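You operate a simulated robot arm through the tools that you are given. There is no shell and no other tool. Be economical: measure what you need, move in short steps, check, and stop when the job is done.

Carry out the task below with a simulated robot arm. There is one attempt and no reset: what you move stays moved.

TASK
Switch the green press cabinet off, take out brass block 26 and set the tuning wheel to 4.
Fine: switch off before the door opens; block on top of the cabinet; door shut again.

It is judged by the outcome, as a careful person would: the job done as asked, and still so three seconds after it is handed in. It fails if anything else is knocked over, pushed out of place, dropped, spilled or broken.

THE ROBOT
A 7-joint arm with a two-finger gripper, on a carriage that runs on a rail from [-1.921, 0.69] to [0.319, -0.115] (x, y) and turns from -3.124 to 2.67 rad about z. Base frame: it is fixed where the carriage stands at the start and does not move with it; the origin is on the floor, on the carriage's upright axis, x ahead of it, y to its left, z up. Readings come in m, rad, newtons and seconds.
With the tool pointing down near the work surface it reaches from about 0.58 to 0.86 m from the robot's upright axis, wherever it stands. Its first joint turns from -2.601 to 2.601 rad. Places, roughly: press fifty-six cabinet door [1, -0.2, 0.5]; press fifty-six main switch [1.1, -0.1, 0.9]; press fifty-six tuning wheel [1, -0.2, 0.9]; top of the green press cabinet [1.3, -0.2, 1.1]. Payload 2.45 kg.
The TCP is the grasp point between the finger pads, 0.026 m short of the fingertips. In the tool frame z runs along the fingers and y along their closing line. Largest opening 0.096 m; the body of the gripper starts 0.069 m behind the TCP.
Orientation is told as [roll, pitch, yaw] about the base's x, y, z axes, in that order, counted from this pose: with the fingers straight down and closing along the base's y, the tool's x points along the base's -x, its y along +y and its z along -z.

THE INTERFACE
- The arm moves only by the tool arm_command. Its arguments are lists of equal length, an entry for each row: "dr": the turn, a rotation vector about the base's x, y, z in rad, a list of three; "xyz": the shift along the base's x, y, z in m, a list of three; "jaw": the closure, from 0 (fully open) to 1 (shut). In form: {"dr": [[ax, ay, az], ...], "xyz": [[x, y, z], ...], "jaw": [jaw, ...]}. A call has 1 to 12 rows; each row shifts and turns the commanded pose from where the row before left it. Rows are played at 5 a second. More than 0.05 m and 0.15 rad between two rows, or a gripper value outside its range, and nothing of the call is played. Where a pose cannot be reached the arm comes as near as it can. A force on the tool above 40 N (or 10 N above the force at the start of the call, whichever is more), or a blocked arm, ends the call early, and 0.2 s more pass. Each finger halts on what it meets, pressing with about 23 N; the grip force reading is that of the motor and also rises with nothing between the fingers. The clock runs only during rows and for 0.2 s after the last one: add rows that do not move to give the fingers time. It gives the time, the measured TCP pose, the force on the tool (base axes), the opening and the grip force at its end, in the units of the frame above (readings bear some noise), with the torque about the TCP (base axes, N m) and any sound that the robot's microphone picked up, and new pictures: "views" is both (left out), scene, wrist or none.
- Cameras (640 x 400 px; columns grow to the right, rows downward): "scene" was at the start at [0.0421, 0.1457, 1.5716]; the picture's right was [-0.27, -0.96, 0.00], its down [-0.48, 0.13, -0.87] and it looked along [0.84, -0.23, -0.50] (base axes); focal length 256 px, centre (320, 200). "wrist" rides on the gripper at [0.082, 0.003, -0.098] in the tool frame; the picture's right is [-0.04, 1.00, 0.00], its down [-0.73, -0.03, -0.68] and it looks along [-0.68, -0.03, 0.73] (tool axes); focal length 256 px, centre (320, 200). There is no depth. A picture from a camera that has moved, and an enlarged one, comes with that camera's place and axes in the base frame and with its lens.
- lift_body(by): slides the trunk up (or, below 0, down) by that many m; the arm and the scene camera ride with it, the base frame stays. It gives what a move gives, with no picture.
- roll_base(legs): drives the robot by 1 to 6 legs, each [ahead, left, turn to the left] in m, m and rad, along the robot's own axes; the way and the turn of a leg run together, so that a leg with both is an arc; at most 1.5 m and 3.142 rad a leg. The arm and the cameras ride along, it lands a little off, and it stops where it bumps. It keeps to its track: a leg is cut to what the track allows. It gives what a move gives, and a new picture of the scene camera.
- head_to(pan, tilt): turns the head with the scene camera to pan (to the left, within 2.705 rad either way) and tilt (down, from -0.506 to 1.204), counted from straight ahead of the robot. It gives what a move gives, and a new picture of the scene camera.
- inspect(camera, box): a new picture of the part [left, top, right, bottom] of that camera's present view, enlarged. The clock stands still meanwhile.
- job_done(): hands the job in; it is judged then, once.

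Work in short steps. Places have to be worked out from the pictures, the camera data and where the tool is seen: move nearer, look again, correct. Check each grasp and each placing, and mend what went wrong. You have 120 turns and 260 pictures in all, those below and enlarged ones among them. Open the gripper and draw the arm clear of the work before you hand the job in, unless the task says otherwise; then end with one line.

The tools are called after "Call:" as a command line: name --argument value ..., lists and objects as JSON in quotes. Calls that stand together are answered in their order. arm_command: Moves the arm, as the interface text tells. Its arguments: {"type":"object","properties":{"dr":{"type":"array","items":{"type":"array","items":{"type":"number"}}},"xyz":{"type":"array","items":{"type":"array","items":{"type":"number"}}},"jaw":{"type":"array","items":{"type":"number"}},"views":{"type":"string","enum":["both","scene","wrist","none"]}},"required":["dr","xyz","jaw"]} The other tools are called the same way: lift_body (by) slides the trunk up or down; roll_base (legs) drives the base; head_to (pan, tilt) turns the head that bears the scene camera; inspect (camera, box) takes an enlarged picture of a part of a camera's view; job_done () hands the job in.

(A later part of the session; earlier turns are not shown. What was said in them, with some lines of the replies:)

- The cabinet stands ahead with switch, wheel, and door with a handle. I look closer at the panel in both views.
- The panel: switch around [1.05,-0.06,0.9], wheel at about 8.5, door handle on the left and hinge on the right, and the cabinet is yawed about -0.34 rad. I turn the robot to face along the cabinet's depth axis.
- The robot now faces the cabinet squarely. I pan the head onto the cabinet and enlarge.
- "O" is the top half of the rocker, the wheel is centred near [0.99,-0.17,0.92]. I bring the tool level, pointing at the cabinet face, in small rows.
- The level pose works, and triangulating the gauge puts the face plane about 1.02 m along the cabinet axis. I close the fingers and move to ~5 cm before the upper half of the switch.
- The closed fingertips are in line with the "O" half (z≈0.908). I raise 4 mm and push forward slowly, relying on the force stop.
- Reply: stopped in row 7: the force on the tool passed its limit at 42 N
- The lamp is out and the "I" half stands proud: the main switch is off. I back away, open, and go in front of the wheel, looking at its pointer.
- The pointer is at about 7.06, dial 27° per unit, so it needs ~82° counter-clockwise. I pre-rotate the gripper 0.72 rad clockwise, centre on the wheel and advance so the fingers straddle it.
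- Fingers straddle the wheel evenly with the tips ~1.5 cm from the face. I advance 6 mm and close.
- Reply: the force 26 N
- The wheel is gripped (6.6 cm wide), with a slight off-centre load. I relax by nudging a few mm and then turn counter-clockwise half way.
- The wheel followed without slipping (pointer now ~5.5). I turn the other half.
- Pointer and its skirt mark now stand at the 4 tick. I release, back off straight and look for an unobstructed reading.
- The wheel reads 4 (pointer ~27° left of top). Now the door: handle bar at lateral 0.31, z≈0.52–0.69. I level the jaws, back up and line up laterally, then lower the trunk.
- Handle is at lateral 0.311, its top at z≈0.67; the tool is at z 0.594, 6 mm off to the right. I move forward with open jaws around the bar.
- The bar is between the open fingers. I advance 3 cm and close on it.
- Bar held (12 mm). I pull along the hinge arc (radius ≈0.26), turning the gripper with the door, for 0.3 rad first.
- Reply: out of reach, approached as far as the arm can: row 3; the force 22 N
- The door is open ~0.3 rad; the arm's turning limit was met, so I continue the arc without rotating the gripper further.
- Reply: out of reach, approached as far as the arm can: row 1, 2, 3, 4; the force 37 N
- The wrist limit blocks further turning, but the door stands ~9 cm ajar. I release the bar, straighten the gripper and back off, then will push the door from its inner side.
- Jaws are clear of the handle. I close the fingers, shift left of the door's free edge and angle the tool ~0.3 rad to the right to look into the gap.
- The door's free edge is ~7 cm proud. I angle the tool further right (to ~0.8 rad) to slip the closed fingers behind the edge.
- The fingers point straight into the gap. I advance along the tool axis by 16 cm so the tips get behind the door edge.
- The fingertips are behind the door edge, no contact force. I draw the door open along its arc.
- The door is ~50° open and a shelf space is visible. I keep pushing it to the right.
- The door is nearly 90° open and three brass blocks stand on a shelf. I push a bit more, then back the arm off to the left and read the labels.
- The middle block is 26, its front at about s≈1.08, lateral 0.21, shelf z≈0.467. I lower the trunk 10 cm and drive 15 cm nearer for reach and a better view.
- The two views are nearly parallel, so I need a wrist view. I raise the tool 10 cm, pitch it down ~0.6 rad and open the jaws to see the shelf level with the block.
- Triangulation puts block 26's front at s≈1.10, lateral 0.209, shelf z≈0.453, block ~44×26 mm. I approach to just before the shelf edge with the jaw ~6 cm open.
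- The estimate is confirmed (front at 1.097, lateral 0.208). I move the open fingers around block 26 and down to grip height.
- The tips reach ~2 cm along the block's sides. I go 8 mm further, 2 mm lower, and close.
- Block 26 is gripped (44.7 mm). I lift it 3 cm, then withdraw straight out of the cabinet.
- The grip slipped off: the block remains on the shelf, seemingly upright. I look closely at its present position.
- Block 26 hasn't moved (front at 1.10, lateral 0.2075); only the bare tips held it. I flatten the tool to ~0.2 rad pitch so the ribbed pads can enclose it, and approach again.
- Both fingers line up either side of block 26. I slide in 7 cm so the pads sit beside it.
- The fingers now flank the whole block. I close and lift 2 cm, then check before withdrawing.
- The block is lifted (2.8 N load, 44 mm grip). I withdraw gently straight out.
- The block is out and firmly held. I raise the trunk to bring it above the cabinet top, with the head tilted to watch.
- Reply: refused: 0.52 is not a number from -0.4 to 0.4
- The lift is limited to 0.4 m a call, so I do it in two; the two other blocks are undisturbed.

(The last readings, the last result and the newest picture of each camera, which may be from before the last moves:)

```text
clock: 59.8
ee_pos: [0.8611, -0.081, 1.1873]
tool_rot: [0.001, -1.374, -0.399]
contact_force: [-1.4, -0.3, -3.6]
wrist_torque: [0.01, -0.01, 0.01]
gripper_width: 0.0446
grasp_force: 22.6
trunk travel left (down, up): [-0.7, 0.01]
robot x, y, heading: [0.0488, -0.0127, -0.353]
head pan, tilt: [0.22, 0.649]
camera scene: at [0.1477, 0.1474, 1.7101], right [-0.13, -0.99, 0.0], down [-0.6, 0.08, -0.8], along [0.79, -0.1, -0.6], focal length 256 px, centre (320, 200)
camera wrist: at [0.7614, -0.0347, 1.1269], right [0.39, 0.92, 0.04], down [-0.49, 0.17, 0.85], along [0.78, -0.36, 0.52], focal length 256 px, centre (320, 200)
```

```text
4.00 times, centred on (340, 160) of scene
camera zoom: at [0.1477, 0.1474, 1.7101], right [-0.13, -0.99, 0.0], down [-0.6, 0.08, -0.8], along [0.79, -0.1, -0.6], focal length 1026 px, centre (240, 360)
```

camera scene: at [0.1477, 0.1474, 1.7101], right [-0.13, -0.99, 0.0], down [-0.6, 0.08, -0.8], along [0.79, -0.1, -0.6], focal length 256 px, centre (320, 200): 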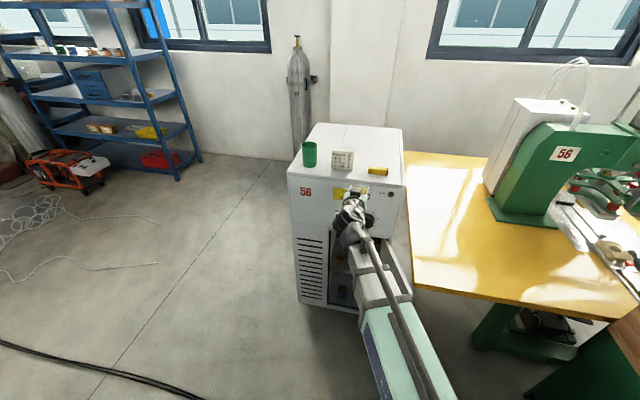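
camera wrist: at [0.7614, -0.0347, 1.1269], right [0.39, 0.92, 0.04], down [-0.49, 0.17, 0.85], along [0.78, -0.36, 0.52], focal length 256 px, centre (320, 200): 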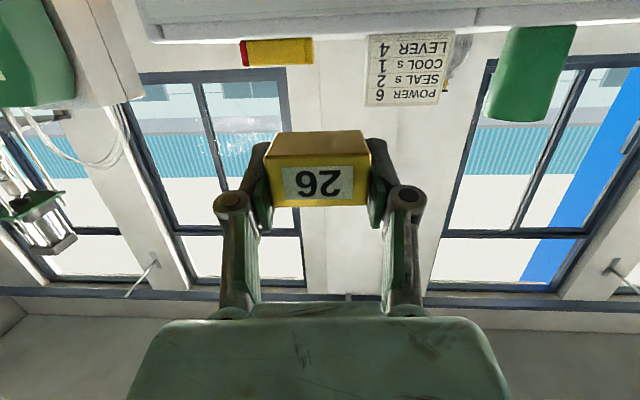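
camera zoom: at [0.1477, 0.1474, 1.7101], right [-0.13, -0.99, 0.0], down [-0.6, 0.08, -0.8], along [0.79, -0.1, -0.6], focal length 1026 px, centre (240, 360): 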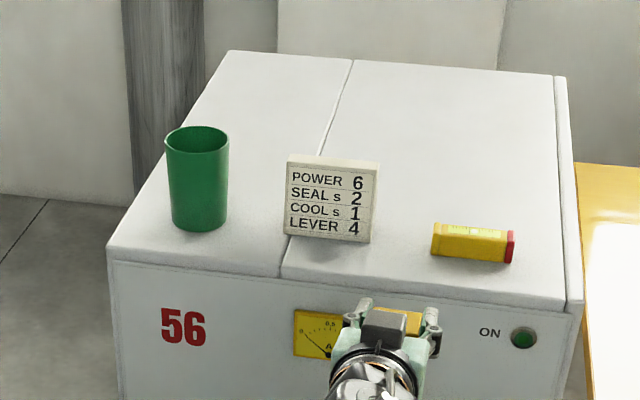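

Cabinet top is at z≈1.115; the card spans lateral 0.26–0.36 and the yellow item 0.10–0.19, both ~8 cm back from the front edge. I bring the block over the front strip at s≈1.05, lateral 0.227, 3–4 cm above.

Call:
arm_command --dr '[[0, 0, 0], [0, 0, 0], [0, 0, 0], [0, 0, 0], [0, 0, 0], [0, 0, 0]]' --xyz '[[0.0407, -0.0125, -0.003], [0.0407, -0.0125, -0.003], [0.0407, -0.0125, -0.003], [0.0407, -0.0125, -0.003], [0.0407, -0.0125, -0.003], [0, 0, 0]]' --jaw '[1, 1, 1, 1, 1, 1]'

Call:
inspect --camera "scene" --box '[290, 130, 418, 210]'

```text
clock: 61.1
ee_pos: [1.0693, -0.1433, 1.1684]
tool_rot: [0.001, -1.372, -0.4]
contact_force: [-0.4, -0.3, -3.3]
wrist_torque: [-0.04, 0.04, 0.02]
gripper_width: 0.0447
grasp_force: 22.8
trunk travel left (down, up): [-0.7, 0.01]
robot x, y, heading: [0.0476, -0.0149, -0.348]
head pan, tilt: [0.22, 0.649]
camera scene: at [0.1478, 0.1474, 1.7101], right [-0.13, -0.99, 0.0], down [-0.6, 0.08, -0.8], along [0.79, -0.1, -0.6], focal length 256 px, centre (320, 200)
camera wrist: at [0.9682, -0.097, 1.1085], right [0.39, 0.92, 0.04], down [-0.49, 0.17, 0.85], along [0.78, -0.36, 0.52], focal length 256 px, centre (320, 200)
```

scene: 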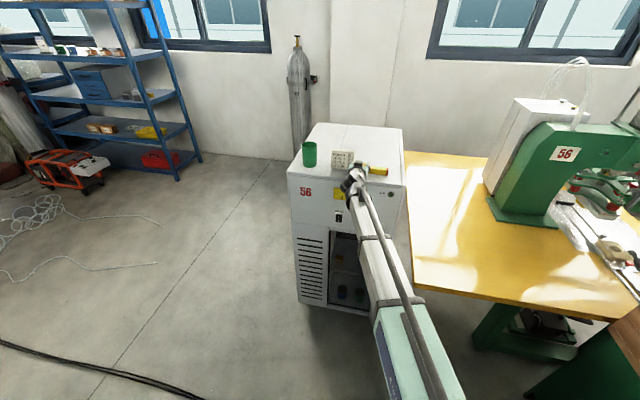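
wrist: 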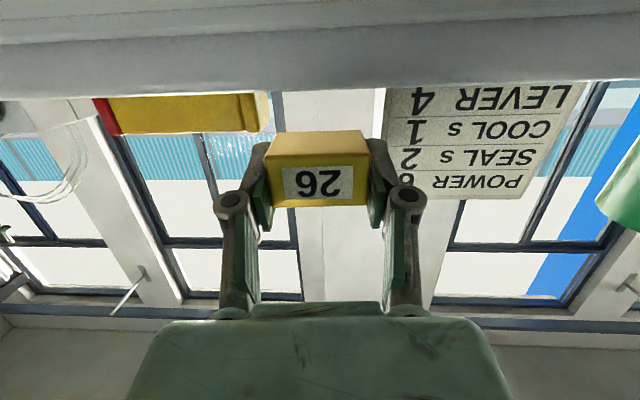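

```text
5.00 times, centred on (354, 170) of scene
camera zoom: at [0.1478, 0.1474, 1.7101], right [-0.13, -0.99, 0.0], down [-0.6, 0.08, -0.8], along [0.79, -0.1, -0.6], focal length 1282 px, centre (150, 350)
```

zoom: 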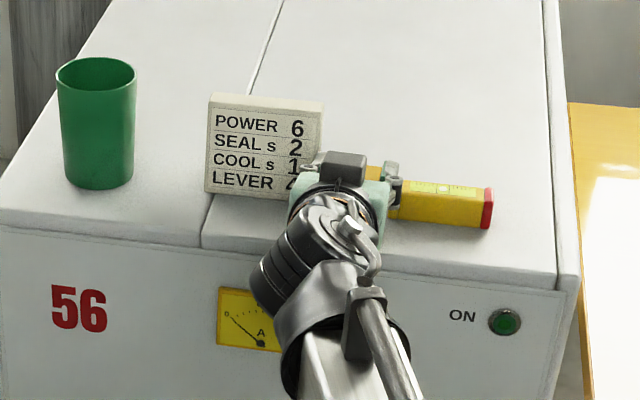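

Block is over the front strip with ~2 cm clearance to card and yellow item. I pull back 5 mm and lower by small steps watching the vertical force.

Call:
arm_command --dr '[[0, 0, 0], [0, 0, 0], [0, 0, 0], [0, 0, 0]]' --xyz '[[-0.0047, 0.0017, -0.01], [0, 0, -0.01], [0, 0, -0.005], [0, 0, 0]]' --jaw '[1, 1, 1, 1]' --views "wrist"

Call:
inspect --camera "wrist" --box '[200, 60, 440, 210]'

```text
clock: 62.1
ee_pos: [1.0635, -0.1427, 1.1452]
tool_rot: [0.002, -1.372, -0.397]
contact_force: [-0.5, -0.7, -4.4]
wrist_torque: [-0.03, 0.01, -0.01]
gripper_width: 0.045
grasp_force: 22.7
trunk travel left (down, up): [-0.7, 0.01]
robot x, y, heading: [0.0468, -0.0163, -0.348]
head pan, tilt: [0.22, 0.649]
camera wrist: at [0.9631, -0.0955, 1.0845], right [0.39, 0.92, 0.04], down [-0.49, 0.17, 0.85], along [0.78, -0.36, 0.52], focal length 256 px, centre (320, 200)
```

wrist: 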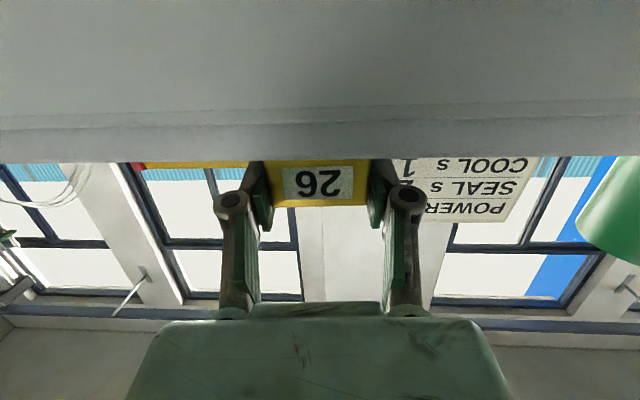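

```text
2.67 times, centred on (320, 135) of wrist
camera zoom: at [0.9631, -0.0955, 1.0845], right [0.39, 0.92, 0.04], down [-0.49, 0.17, 0.85], along [0.78, -0.36, 0.52], focal length 683 px, centre (320, 373)
```

zoom: 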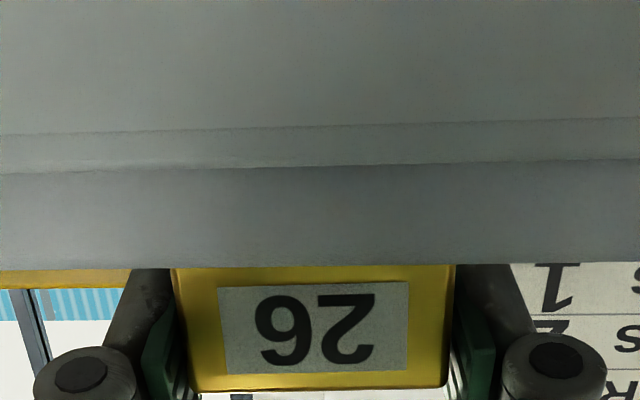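

No contact yet at z=1.145. I continue down 8 mm in 2 mm rows.

Call:
arm_command --dr '[[0, 0, 0], [0, 0, 0], [0, 0, 0], [0, 0, 0], [0, 0, 0]]' --xyz '[[0, 0, -0.002], [0, 0, -0.002], [0, 0, -0.002], [0, 0, -0.002], [0, 0, 0]]' --jaw '[1, 1, 1, 1, 1]' --views "none"

```text
clock: 63.4
ee_pos: [1.0622, -0.1416, 1.1394]
tool_rot: [0.0, -1.377, -0.396]
contact_force: [7.5, 0.6, 19.5]
wrist_torque: [-0.26, -0.48, 0.11]
gripper_width: 0.0451
grasp_force: 23.0
trunk travel left (down, up): [-0.7, 0.01]
robot x, y, heading: [0.0443, -0.0205, -0.347]
head pan, tilt: [0.22, 0.649]
```

Contact at z≈1.139 (20 N upward). I relieve 2 mm and open a little, then look.

Call:
arm_command --dr '[[0, 0, 0], [0, 0, 0], [0, 0, 0], [0, 0, 0]]' --xyz '[[0, 0, 0.0018], [0, 0, 0], [0, 0, 0], [0, 0, 0]]' --jaw '[1, 0.4, 0.3, 0.3]' --views "wrist"

Call:
inspect --camera "scene" --box '[290, 130, 418, 210]'

```text
clock: 64.3
ee_pos: [1.0618, -0.1424, 1.1391]
tool_rot: [0.002, -1.375, -0.399]
contact_force: [0.4, 0.5, -0.3]
wrist_torque: [0.0, 0.02, 0.0]
gripper_width: 0.0672
grasp_force: 0.0
trunk travel left (down, up): [-0.7, 0.01]
robot x, y, heading: [0.0418, -0.0122, -0.351]
head pan, tilt: [0.22, 0.649]
camera wrist: at [0.9624, -0.0957, 1.0781], right [0.39, 0.92, 0.04], down [-0.49, 0.18, 0.85], along [0.78, -0.36, 0.52], focal length 256 px, centre (320, 200)
```

wrist: 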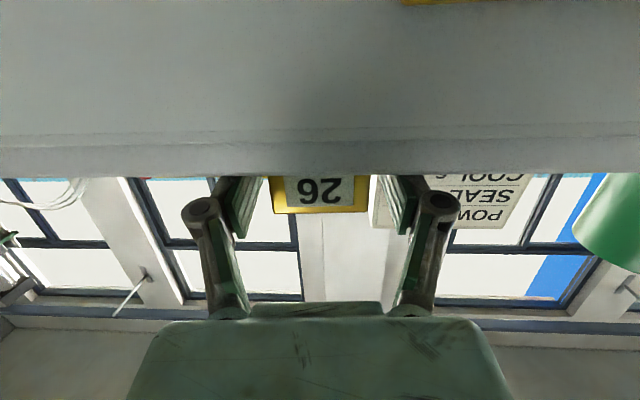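

```text
5.00 times, centred on (354, 170) of scene
camera zoom: at [0.1474, 0.1475, 1.7101], right [-0.13, -0.99, 0.0], down [-0.6, 0.08, -0.8], along [0.79, -0.1, -0.6], focal length 1282 px, centre (150, 350)
```

zoom: 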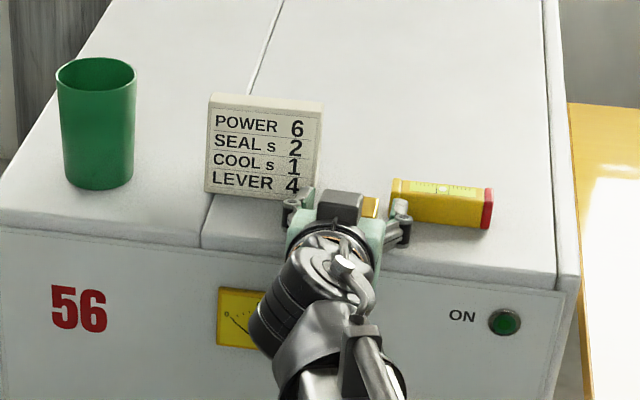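

The block rests and is released. I withdraw straight back and inspect.

Call:
arm_command --dr '[[0, 0, 0], [0, 0, 0], [0, 0, 0], [0, 0, 0], [0, 0, 0], [0, 0, 0], [0, 0, 0]]' --xyz '[[0, 0, 0.001], [-0.0188, 0.0074, 0.001], [-0.0282, 0.0112, 0.001], [-0.0376, 0.0146, 0], [-0.0376, 0.0146, 0], [-0.0376, 0.0146, 0], [-0.0376, 0.0146, 0]]' --jaw '[0.25, 0.25, 0.25, 0.25, 0.25, 0.25, 0.25]' --views "scene"

Call:
inspect --camera "scene" --box '[290, 130, 418, 210]'

```text
clock: 66.0
ee_pos: [0.8627, -0.0637, 1.1409]
tool_rot: [0.003, -1.374, -0.403]
contact_force: [0.4, 0.5, -0.8]
wrist_torque: [-0.03, -0.01, 0.04]
gripper_width: 0.0719
grasp_force: 0.0
trunk travel left (down, up): [-0.7, 0.01]
robot x, y, heading: [0.0464, -0.0153, -0.351]
head pan, tilt: [0.22, 0.649]
camera scene: at [0.147, 0.1474, 1.7102], right [-0.13, -0.99, 0.0], down [-0.6, 0.08, -0.8], along [0.79, -0.1, -0.6], focal length 256 px, centre (320, 200)
```

scene: 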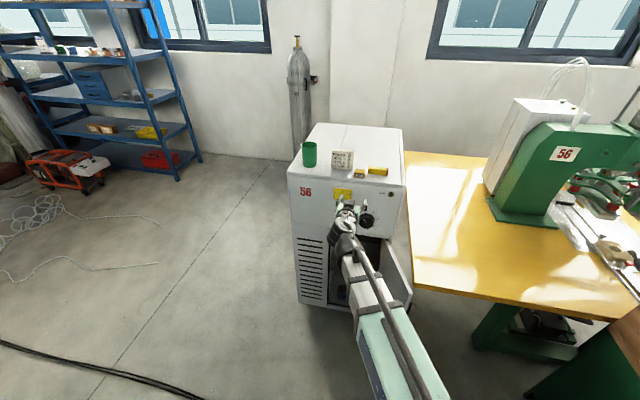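

```text
5.00 times, centred on (354, 170) of scene
camera zoom: at [0.147, 0.1474, 1.7102], right [-0.13, -0.99, 0.0], down [-0.6, 0.08, -0.8], along [0.79, -0.1, -0.6], focal length 1282 px, centre (150, 350)
```

zoom: 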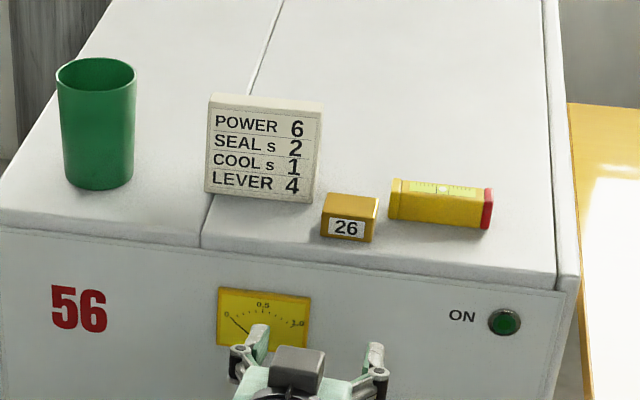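

Block 26 stands upright on the cabinet top, everything else in place. Next the door: I drive back 0.2 m and lower the trunk to work at handle height.

Call:
roll_base --legs '[[-0.2, 0, 0]]'

Call:
lift_body --by -0.4

Call:
head_to --pan 0.1 --tilt 0.6

Call:
inspect --camera "scene" --box '[280, 130, 440, 290]'

```text
clock: 67.5
ee_pos: [0.675, 0.0054, 1.1408]
tool_rot: [0.002, -1.374, -0.397]
contact_force: [-0.4, 1.5, 0.8]
wrist_torque: [0.0, 0.0, -0.02]
gripper_width: 0.0721
grasp_force: 0.0
trunk travel left (down, up): [-0.7, 0.01]
robot x, y, heading: [-0.141, 0.0523, -0.348]
head pan, tilt: [0.22, 0.649]
camera scene: at [-0.0419, 0.2154, 1.7101], right [-0.13, -0.99, 0.0], down [-0.6, 0.08, -0.8], along [0.79, -0.1, -0.6], focal length 256 px, centre (320, 200)
```

scene: 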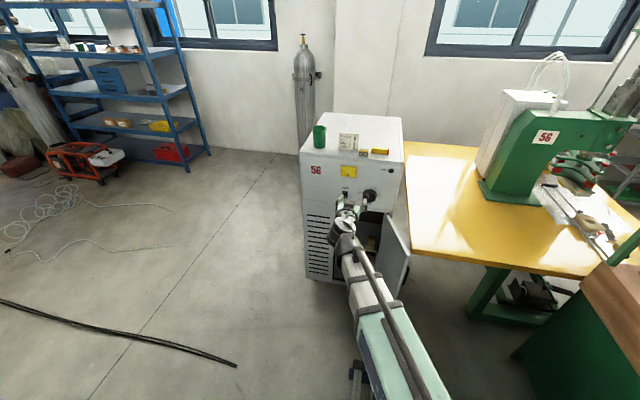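

```text
clock: 71.4
ee_pos: [0.6752, 0.0053, 0.7421]
tool_rot: [0.002, -1.373, -0.398]
contact_force: [0.1, -0.2, 0.4]
wrist_torque: [0.04, 0.02, 0.01]
gripper_width: 0.072
grasp_force: 0.1
trunk travel left (down, up): [-0.3, 0.41]
robot x, y, heading: [-0.142, 0.0525, -0.346]
head pan, tilt: [0.22, 0.649]
```

```text
clock: 72.1
ee_pos: [0.6756, 0.0053, 0.7411]
tool_rot: [0.002, -1.375, -0.397]
contact_force: [0.1, -0.1, -0.2]
wrist_torque: [-0.01, 0.02, 0.01]
gripper_width: 0.0721
grasp_force: 0.1
trunk travel left (down, up): [-0.3, 0.41]
robot x, y, heading: [-0.1418, 0.0497, -0.34]
head pan, tilt: [0.099, 0.6]
camera scene: at [-0.0419, 0.2047, 1.3144], right [-0.24, -0.97, 0.0], down [-0.55, 0.14, -0.82], along [0.8, -0.2, -0.57], focal length 256 px, centre (320, 200)
```

scene: 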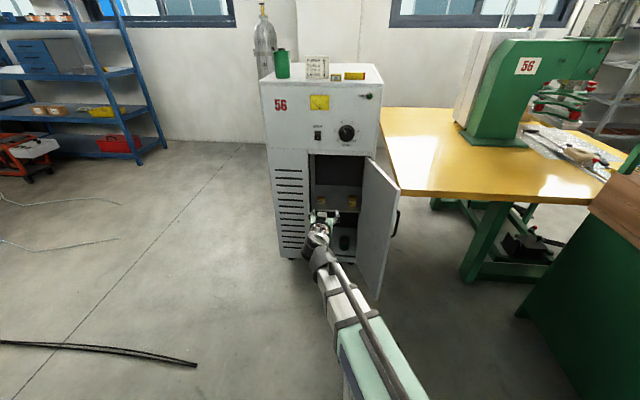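

```text
2.50 times, centred on (360, 210) of scene
camera zoom: at [-0.0419, 0.2047, 1.3144], right [-0.24, -0.97, 0.0], down [-0.55, 0.14, -0.82], along [0.8, -0.2, -0.57], focal length 641 px, centre (220, 175)
```

zoom: 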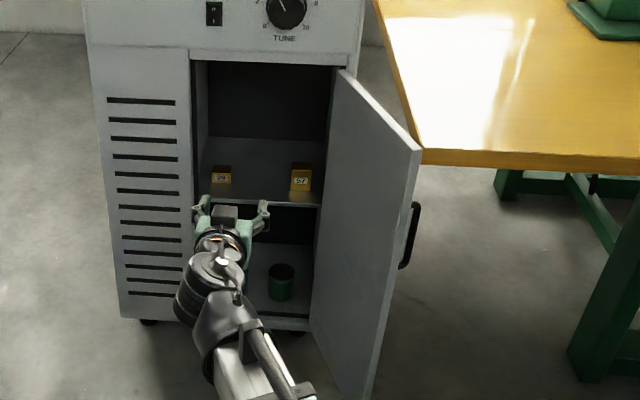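

The door's free edge is at about (s 0.737, lateral −0.037), and the table is behind it at s≈0.81. I close the fingers and cross in front of the edge to the outer (right) side at z≈0.735.

Call:
arm_command --dr '[[0, 0, 0.05], [0, 0, 0], [0, 0, 0], [0, 0, 0], [0, 0, 0], [0, 0, 0], [0, 0, 0], [0, 0, 0]]' --xyz '[[-0.0189, -0.0405, 0], [-0.0189, -0.0405, 0], [-0.0189, -0.0405, 0], [-0.0189, -0.0405, 0], [-0.0189, -0.0405, 0], [-0.0189, -0.0405, 0], [-0.0189, -0.0405, 0], [0, 0, 0]]' --jaw '[1, 1, 1, 1, 1, 1, 1, 1]'

Call:
inspect --camera "scene" --box '[320, 130, 480, 290]'

```text
clock: 73.9
ee_pos: [0.5428, -0.2797, 0.742]
tool_rot: [0.0, -1.374, -0.348]
contact_force: [-0.1, 0.0, -0.7]
wrist_torque: [0.04, -0.02, 0.0]
gripper_width: 0.0001
grasp_force: 22.6
trunk travel left (down, up): [-0.3, 0.41]
robot x, y, heading: [-0.1447, 0.0505, -0.346]
head pan, tilt: [0.099, 0.6]
camera scene: at [-0.0419, 0.2047, 1.3144], right [-0.24, -0.97, 0.0], down [-0.55, 0.14, -0.83], along [0.8, -0.2, -0.56], focal length 256 px, centre (320, 200)
camera wrist: at [0.4402, -0.2383, 0.6812], right [0.35, 0.94, 0.04], down [-0.5, 0.15, 0.85], along [0.79, -0.32, 0.52], focal length 256 px, centre (320, 200)
```

scene: 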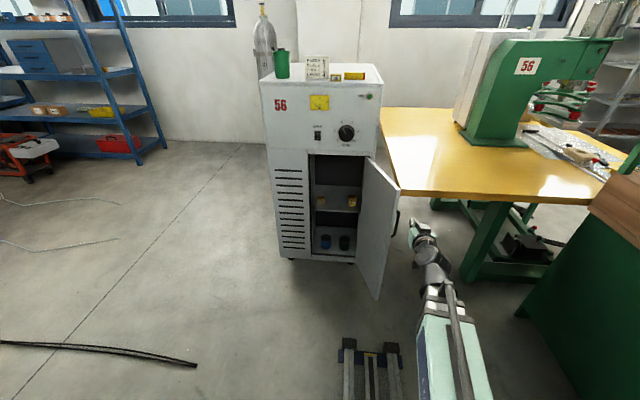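
wrist: 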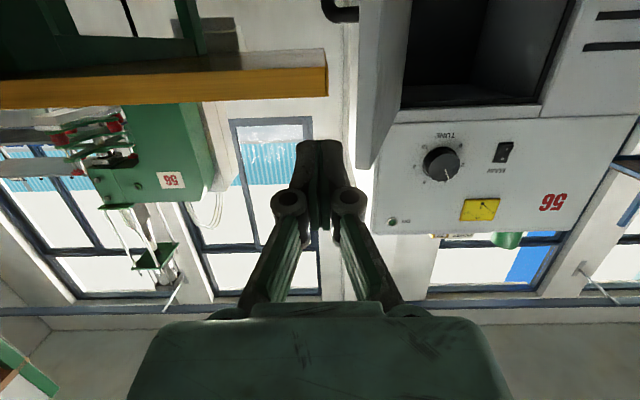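

```text
2.50 times, centred on (400, 210) of scene
camera zoom: at [-0.0419, 0.2047, 1.3144], right [-0.24, -0.97, 0.0], down [-0.55, 0.14, -0.83], along [0.8, -0.2, -0.56], focal length 641 px, centre (120, 175)
```

zoom: 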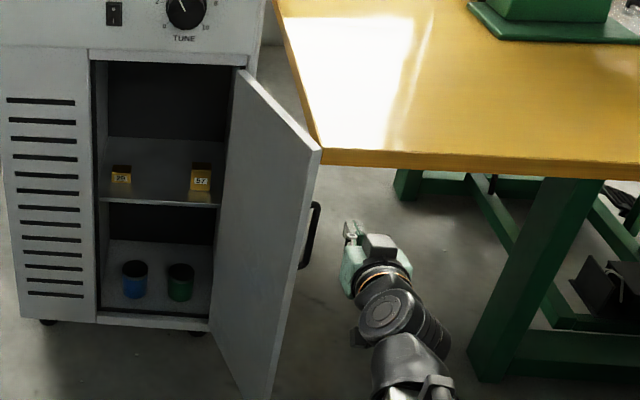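

I see the door edge just left of the fingers. I go forward 13 cm (and 1.5 cm further right) so the tips sit beside the door's outer face.

Call:
arm_command --dr '[[0, 0, 0], [0, 0, 0], [0, 0, 0], [0, 0, 0]]' --xyz '[[0.0406, -0.02, 0], [0.0406, -0.02, 0], [0.0406, -0.02, 0], [0, 0, 0]]' --jaw '[1, 1, 1, 1]'

Call:
inspect --camera "scene" --box '[340, 140, 440, 240]'

```text
clock: 74.9
ee_pos: [0.6651, -0.3378, 0.7401]
tool_rot: [0.004, -1.374, -0.349]
contact_force: [-1.1, 1.2, 0.7]
wrist_torque: [-0.01, 0.01, 0.04]
gripper_width: 0.0001
grasp_force: 22.8
trunk travel left (down, up): [-0.3, 0.41]
robot x, y, heading: [-0.1442, 0.0517, -0.347]
head pan, tilt: [0.099, 0.6]
camera scene: at [-0.0419, 0.2047, 1.3144], right [-0.24, -0.97, 0.0], down [-0.55, 0.14, -0.83], along [0.8, -0.2, -0.56], focal length 256 px, centre (320, 200)
camera wrist: at [0.5634, -0.2969, 0.6795], right [0.35, 0.94, 0.04], down [-0.5, 0.15, 0.85], along [0.79, -0.32, 0.52], focal length 256 px, centre (320, 200)
```

scene: 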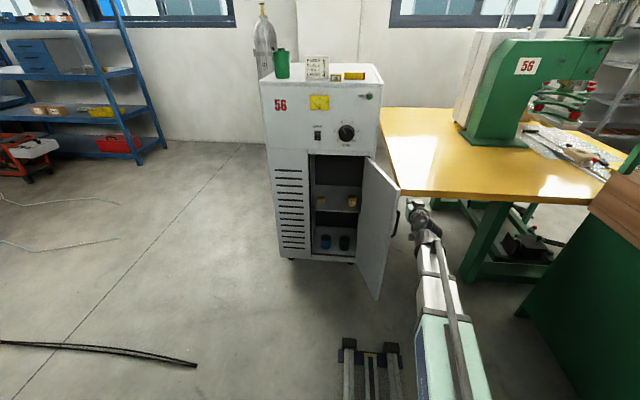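
wrist: 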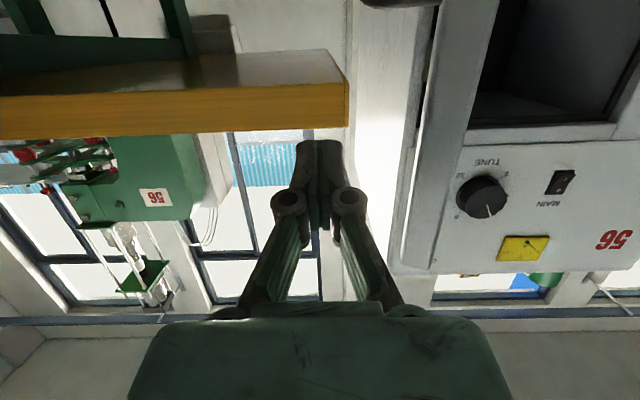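

```text
4.00 times, centred on (390, 190) of scene
camera zoom: at [-0.0419, 0.2047, 1.3144], right [-0.24, -0.97, 0.0], down [-0.55, 0.14, -0.83], along [0.8, -0.2, -0.56], focal length 1026 px, centre (40, 240)
```

zoom: 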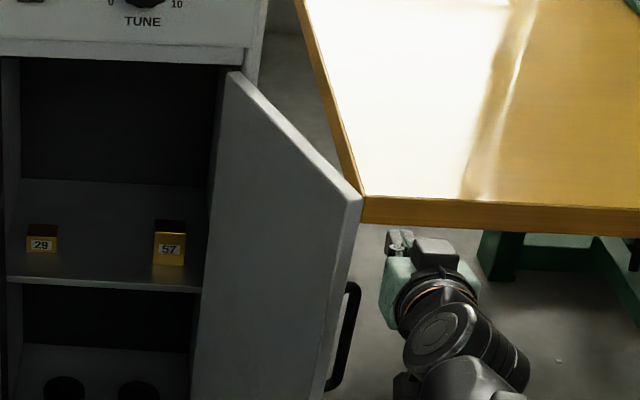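

The tips are right of the door's outer face. I sweep left along the closing arc for the first part.

Call:
arm_command --dr '[[0, 0, 0], [0, 0, 0], [0, 0, 0], [0, 0, 0], [0, 0, 0], [0, 0, 0]]' --xyz '[[0.0179, 0.0435, 0], [0.009, 0.0425, 0], [0.0077, 0.0419, 0], [0.0181, 0.0413, 0], [0.0234, 0.0383, 0], [0, 0, 0]]' --jaw '[1, 1, 1, 1, 1, 1]'

```text
clock: 76.3
ee_pos: [0.7422, -0.1305, 0.7395]
tool_rot: [0.001, -1.376, -0.349]
contact_force: [0.5, 0.1, 0.4]
wrist_torque: [0.01, -0.03, -0.01]
gripper_width: 0.0001
grasp_force: 22.8
trunk travel left (down, up): [-0.3, 0.41]
robot x, y, heading: [-0.1402, 0.0509, -0.348]
head pan, tilt: [0.099, 0.6]
camera scene: at [-0.0419, 0.2047, 1.3144], right [-0.24, -0.97, 0.0], down [-0.55, 0.14, -0.83], along [0.8, -0.2, -0.56], focal length 256 px, centre (320, 200)
camera wrist: at [0.6394, -0.0902, 0.6795], right [0.35, 0.94, 0.04], down [-0.5, 0.15, 0.85], along [0.79, -0.32, 0.52], focal length 256 px, centre (320, 200)
```

scene: 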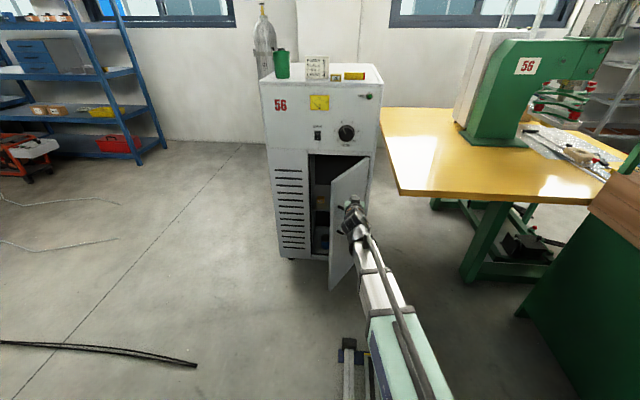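
wrist: 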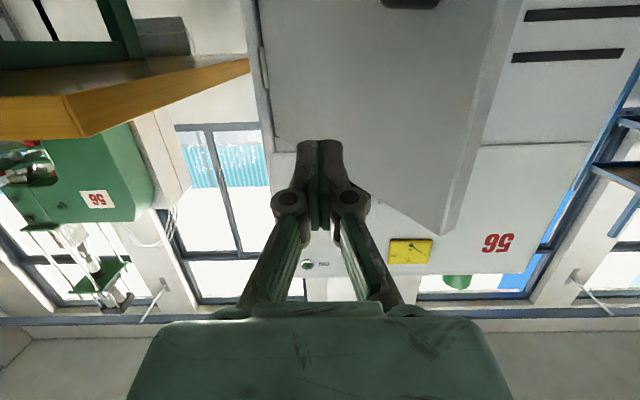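

The door follows (≈60° left). I continue the arc, easing toward the face.

Call:
arm_command --dr '[[0, 0, 0], [0, 0, 0], [0, 0, 0], [0, 0, 0], [0, 0, 0], [0, 0, 0]]' --xyz '[[0.0325, 0.034, 0], [0.0349, 0.0289, 0], [0.0426, 0.0208, 0], [0.0426, 0.0149, 0], [0.0437, 0.0033, 0], [0, 0, 0]]' --jaw '[1, 1, 1, 1, 1, 1]'

```text
clock: 77.7
ee_pos: [0.9361, -0.0275, 0.7406]
tool_rot: [0.001, -1.373, -0.351]
contact_force: [-0.2, 0.4, 0.2]
wrist_torque: [0.01, 0.01, -0.01]
gripper_width: 0.0
grasp_force: 22.9
trunk travel left (down, up): [-0.3, 0.41]
robot x, y, heading: [-0.1447, 0.0497, -0.346]
head pan, tilt: [0.099, 0.6]
camera scene: at [-0.0419, 0.2047, 1.3144], right [-0.24, -0.97, 0.0], down [-0.55, 0.14, -0.83], along [0.8, -0.2, -0.56], focal length 256 px, centre (320, 200)
camera wrist: at [0.8337, 0.0137, 0.6798], right [0.35, 0.94, 0.04], down [-0.5, 0.15, 0.85], along [0.79, -0.32, 0.52], focal length 256 px, centre (320, 200)
```

scene: 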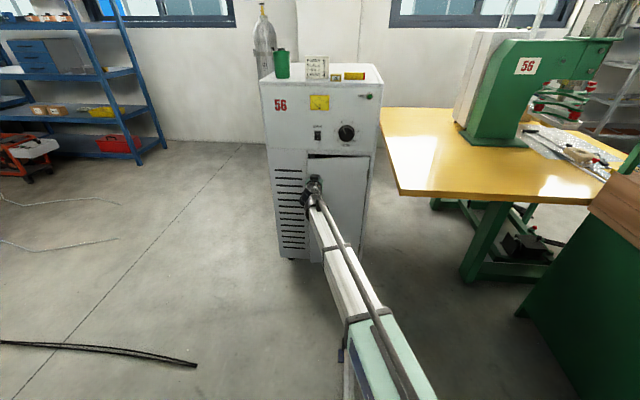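
wrist: 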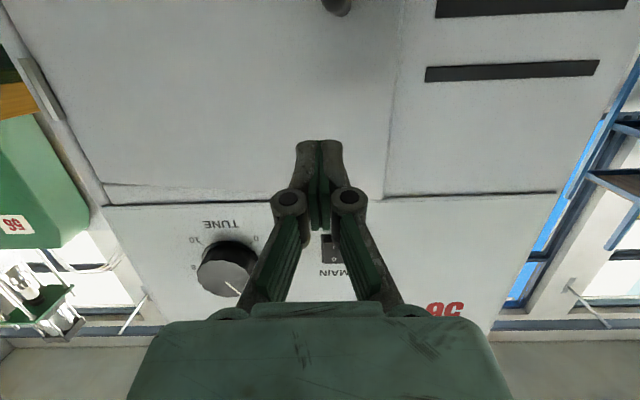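

Nearly shut. I push straight forward at slowing steps until it seats.

Call:
arm_command --dr '[[0, 0, 0], [0, 0, 0], [0, 0, 0], [0, 0, 0], [0, 0, 0], [0, 0, 0], [0, 0, 0], [0, 0, 0]]' --xyz '[[0.0282, -0.0075, 0], [0.0235, -0.007, 0], [0.0188, -0.0068, 0], [0.0113, -0.0041, 0], [0.0075, -0.0027, 0], [0.0056, -0.002, 0], [0.0056, -0.002, 0], [0, 0, 0]]' --jaw '[1, 1, 1, 1, 1, 1, 1, 1]'

Call:
inspect --camera "scene" --box '[260, 130, 400, 270]'

```text
clock: 79.3
ee_pos: [1.031, -0.0587, 0.7402]
tool_rot: [0.002, -1.373, -0.351]
contact_force: [-7.0, 0.9, 3.0]
wrist_torque: [-0.04, -0.11, -0.07]
gripper_width: 0.006
grasp_force: 28.4
trunk travel left (down, up): [-0.3, 0.41]
robot x, y, heading: [-0.1412, 0.0539, -0.342]
head pan, tilt: [0.099, 0.6]
stopped in row 8: the force on the tool passed its limit at 45 N (the readings are from after the stop); the commanded pose is now the measured one
camera scene: at [-0.0436, 0.2051, 1.3146], right [-0.24, -0.97, 0.0], down [-0.55, 0.14, -0.83], along [0.8, -0.2, -0.56], focal length 256 px, centre (320, 200)
camera wrist: at [0.9287, -0.0169, 0.6806], right [0.35, 0.94, 0.04], down [-0.5, 0.15, 0.85], along [0.79, -0.32, 0.52], focal length 256 px, centre (320, 200)
```

scene: 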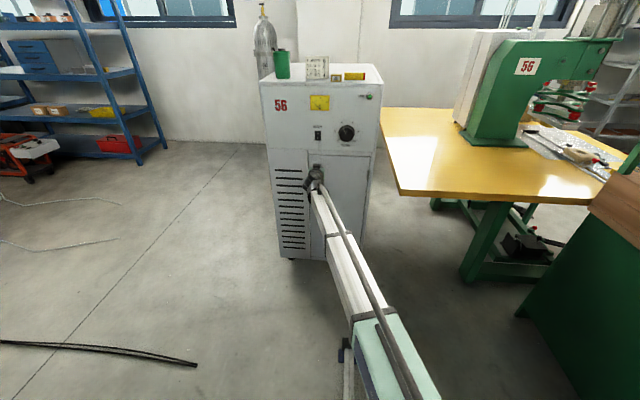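
wrist: 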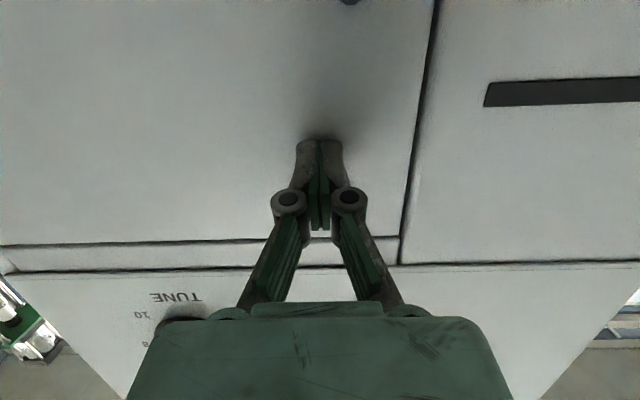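

```text
2.86 times, centred on (330, 200) of scene
camera zoom: at [-0.0436, 0.2051, 1.3146], right [-0.24, -0.97, 0.0], down [-0.55, 0.14, -0.83], along [0.8, -0.2, -0.56], focal length 733 px, centre (291, 200)
```

zoom: 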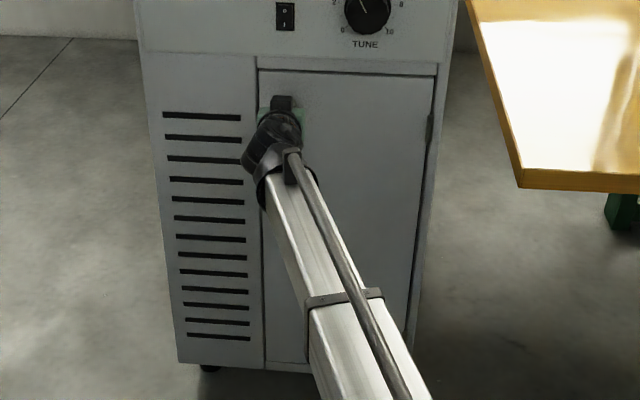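

The door is flush and seated. I back the arm well clear, open the gripper, and check the door, switch, lamp, wheel and block once more.

Call:
arm_command --dr '[[0, 0, 0], [0, 0, 0], [0, 0, 0], [0, 0, 0], [0, 0, 0], [0, 0, 0], [0, 0, 0], [0, 0, 0], [0, 0, 0]]' --xyz '[[-0.0282, 0.0102, 0], [-0.0423, 0.0153, 0], [-0.0423, 0.0153, 0], [-0.0423, 0.0153, 0], [-0.0423, 0.0153, 0], [-0.0423, 0.0153, 0], [-0.0423, 0.0153, 0], [0, 0, 0], [0, 0, 0]]' --jaw '[1, 1, 1, 1, 1, 0, 0, 0, 0]' --views "none"

Call:
roll_base --legs '[[-0.2, 0, 0]]'

Call:
inspect --camera "scene" --box '[270, 50, 430, 150]'

Call:
inspect --camera "scene" --box '[270, 110, 430, 250]'

```text
clock: 81.3
ee_pos: [0.7502, 0.0445, 0.7406]
tool_rot: [0.002, -1.37, -0.351]
contact_force: [0.0, 0.4, 0.1]
wrist_torque: [0.01, 0.03, -0.02]
gripper_width: 0.0962
grasp_force: 0.1
trunk travel left (down, up): [-0.3, 0.41]
robot x, y, heading: [-0.1409, 0.052, -0.345]
head pan, tilt: [0.099, 0.6]
```

```text
clock: 82.9
ee_pos: [0.5645, 0.1131, 0.7404]
tool_rot: [0.002, -1.37, -0.348]
contact_force: [0.1, 0.5, 0.3]
wrist_torque: [-0.01, -0.02, -0.02]
gripper_width: 0.0959
grasp_force: 0.1
trunk travel left (down, up): [-0.3, 0.41]
robot x, y, heading: [-0.328, 0.1176, -0.347]
head pan, tilt: [0.099, 0.6]
camera scene: at [-0.2301, 0.2724, 1.3144], right [-0.24, -0.97, 0.0], down [-0.55, 0.14, -0.83], along [0.8, -0.2, -0.56], focal length 256 px, centre (320, 200)
```

scene: 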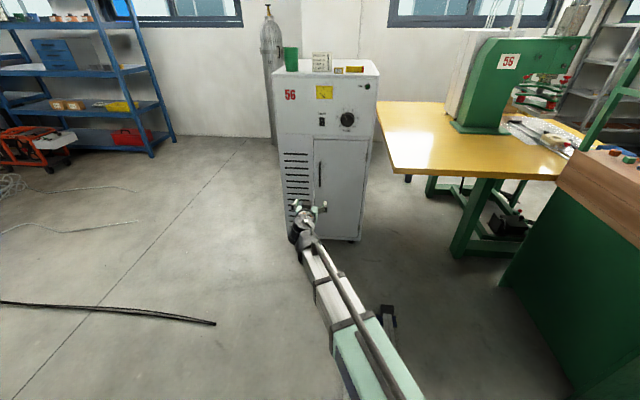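

```text
4.00 times, centred on (350, 100) of scene
camera zoom: at [-0.2301, 0.2724, 1.3144], right [-0.24, -0.97, 0.0], down [-0.55, 0.14, -0.83], along [0.8, -0.2, -0.56], focal length 1026 px, centre (200, 600)
```

zoom: 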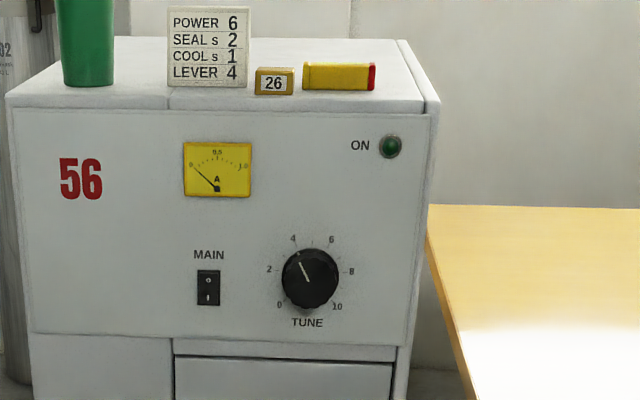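

```text
2.86 times, centred on (350, 180) of scene
camera zoom: at [-0.2301, 0.2724, 1.3144], right [-0.24, -0.97, 0.0], down [-0.55, 0.14, -0.83], along [0.8, -0.2, -0.56], focal length 733 px, centre (234, 257)
```

zoom: 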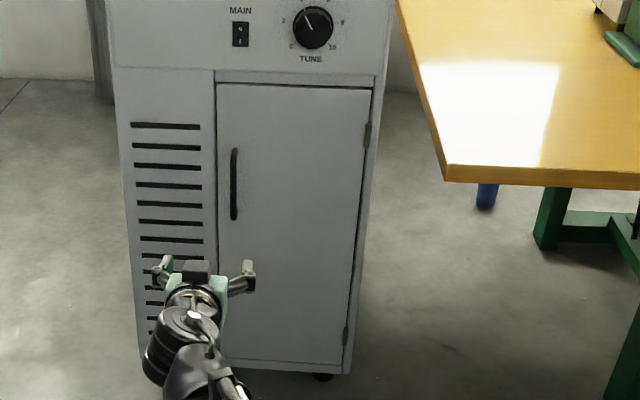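

Door shut, lamp out, wheel at 4, block on top. I notice a blue thing below the table edge; I look closer to be sure nothing was displaced.

Call:
inspect --camera "scene" --box '[370, 140, 450, 210]'

Call:
head_to --pan -0.1 --tilt 0.55

```text
5.71 times, centred on (410, 175) of scene
camera zoom: at [-0.2301, 0.2724, 1.3144], right [-0.24, -0.97, 0.0], down [-0.55, 0.14, -0.83], along [0.8, -0.2, -0.56], focal length 1465 px, centre (-194, 343)
```

zoom: 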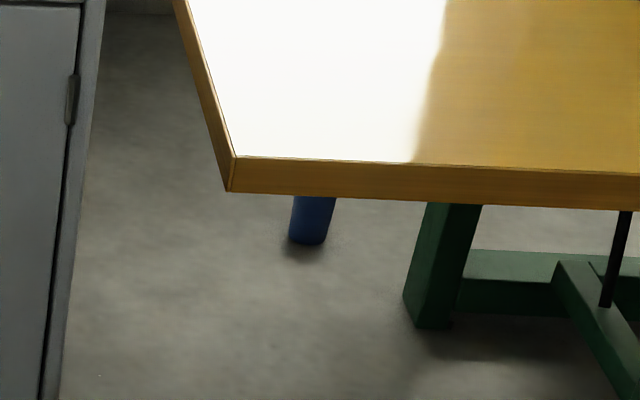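

```text
clock: 83.6
ee_pos: [0.5631, 0.1124, 0.7414]
tool_rot: [0.002, -1.369, -0.351]
contact_force: [0.8, -0.5, -0.6]
wrist_torque: [0.01, 0.03, 0.03]
gripper_width: 0.0961
grasp_force: 0.1
trunk travel left (down, up): [-0.3, 0.41]
robot x, y, heading: [-0.3321, 0.1201, -0.341]
head pan, tilt: [-0.099, 0.55]
camera scene: at [-0.2347, 0.2553, 1.3189], right [-0.43, -0.9, 0.0], down [-0.47, 0.22, -0.85], along [0.77, -0.37, -0.52], focal length 256 px, centre (320, 200)
```

scene: 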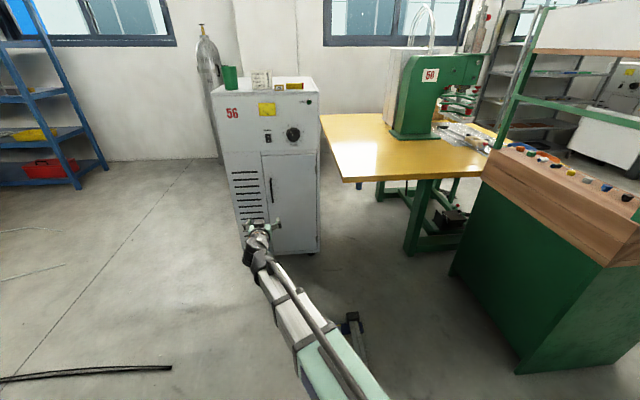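

The panel, door and block all check out, the arm is clear and the gripper is open; the blue thing is a fixture standing on the floor far behind under the table, out of the arm's path. I hand the job in.

Call:
job_done

```text
The job is handed in.
```

The press 56 cabinet is switched off (done before the door was opened), brass block 26 is on top of it, the tuning wheel is at 4 and the door is shut again; the first grip on the block slipped inside the cabinet, but it did not shift there and the second grip held.
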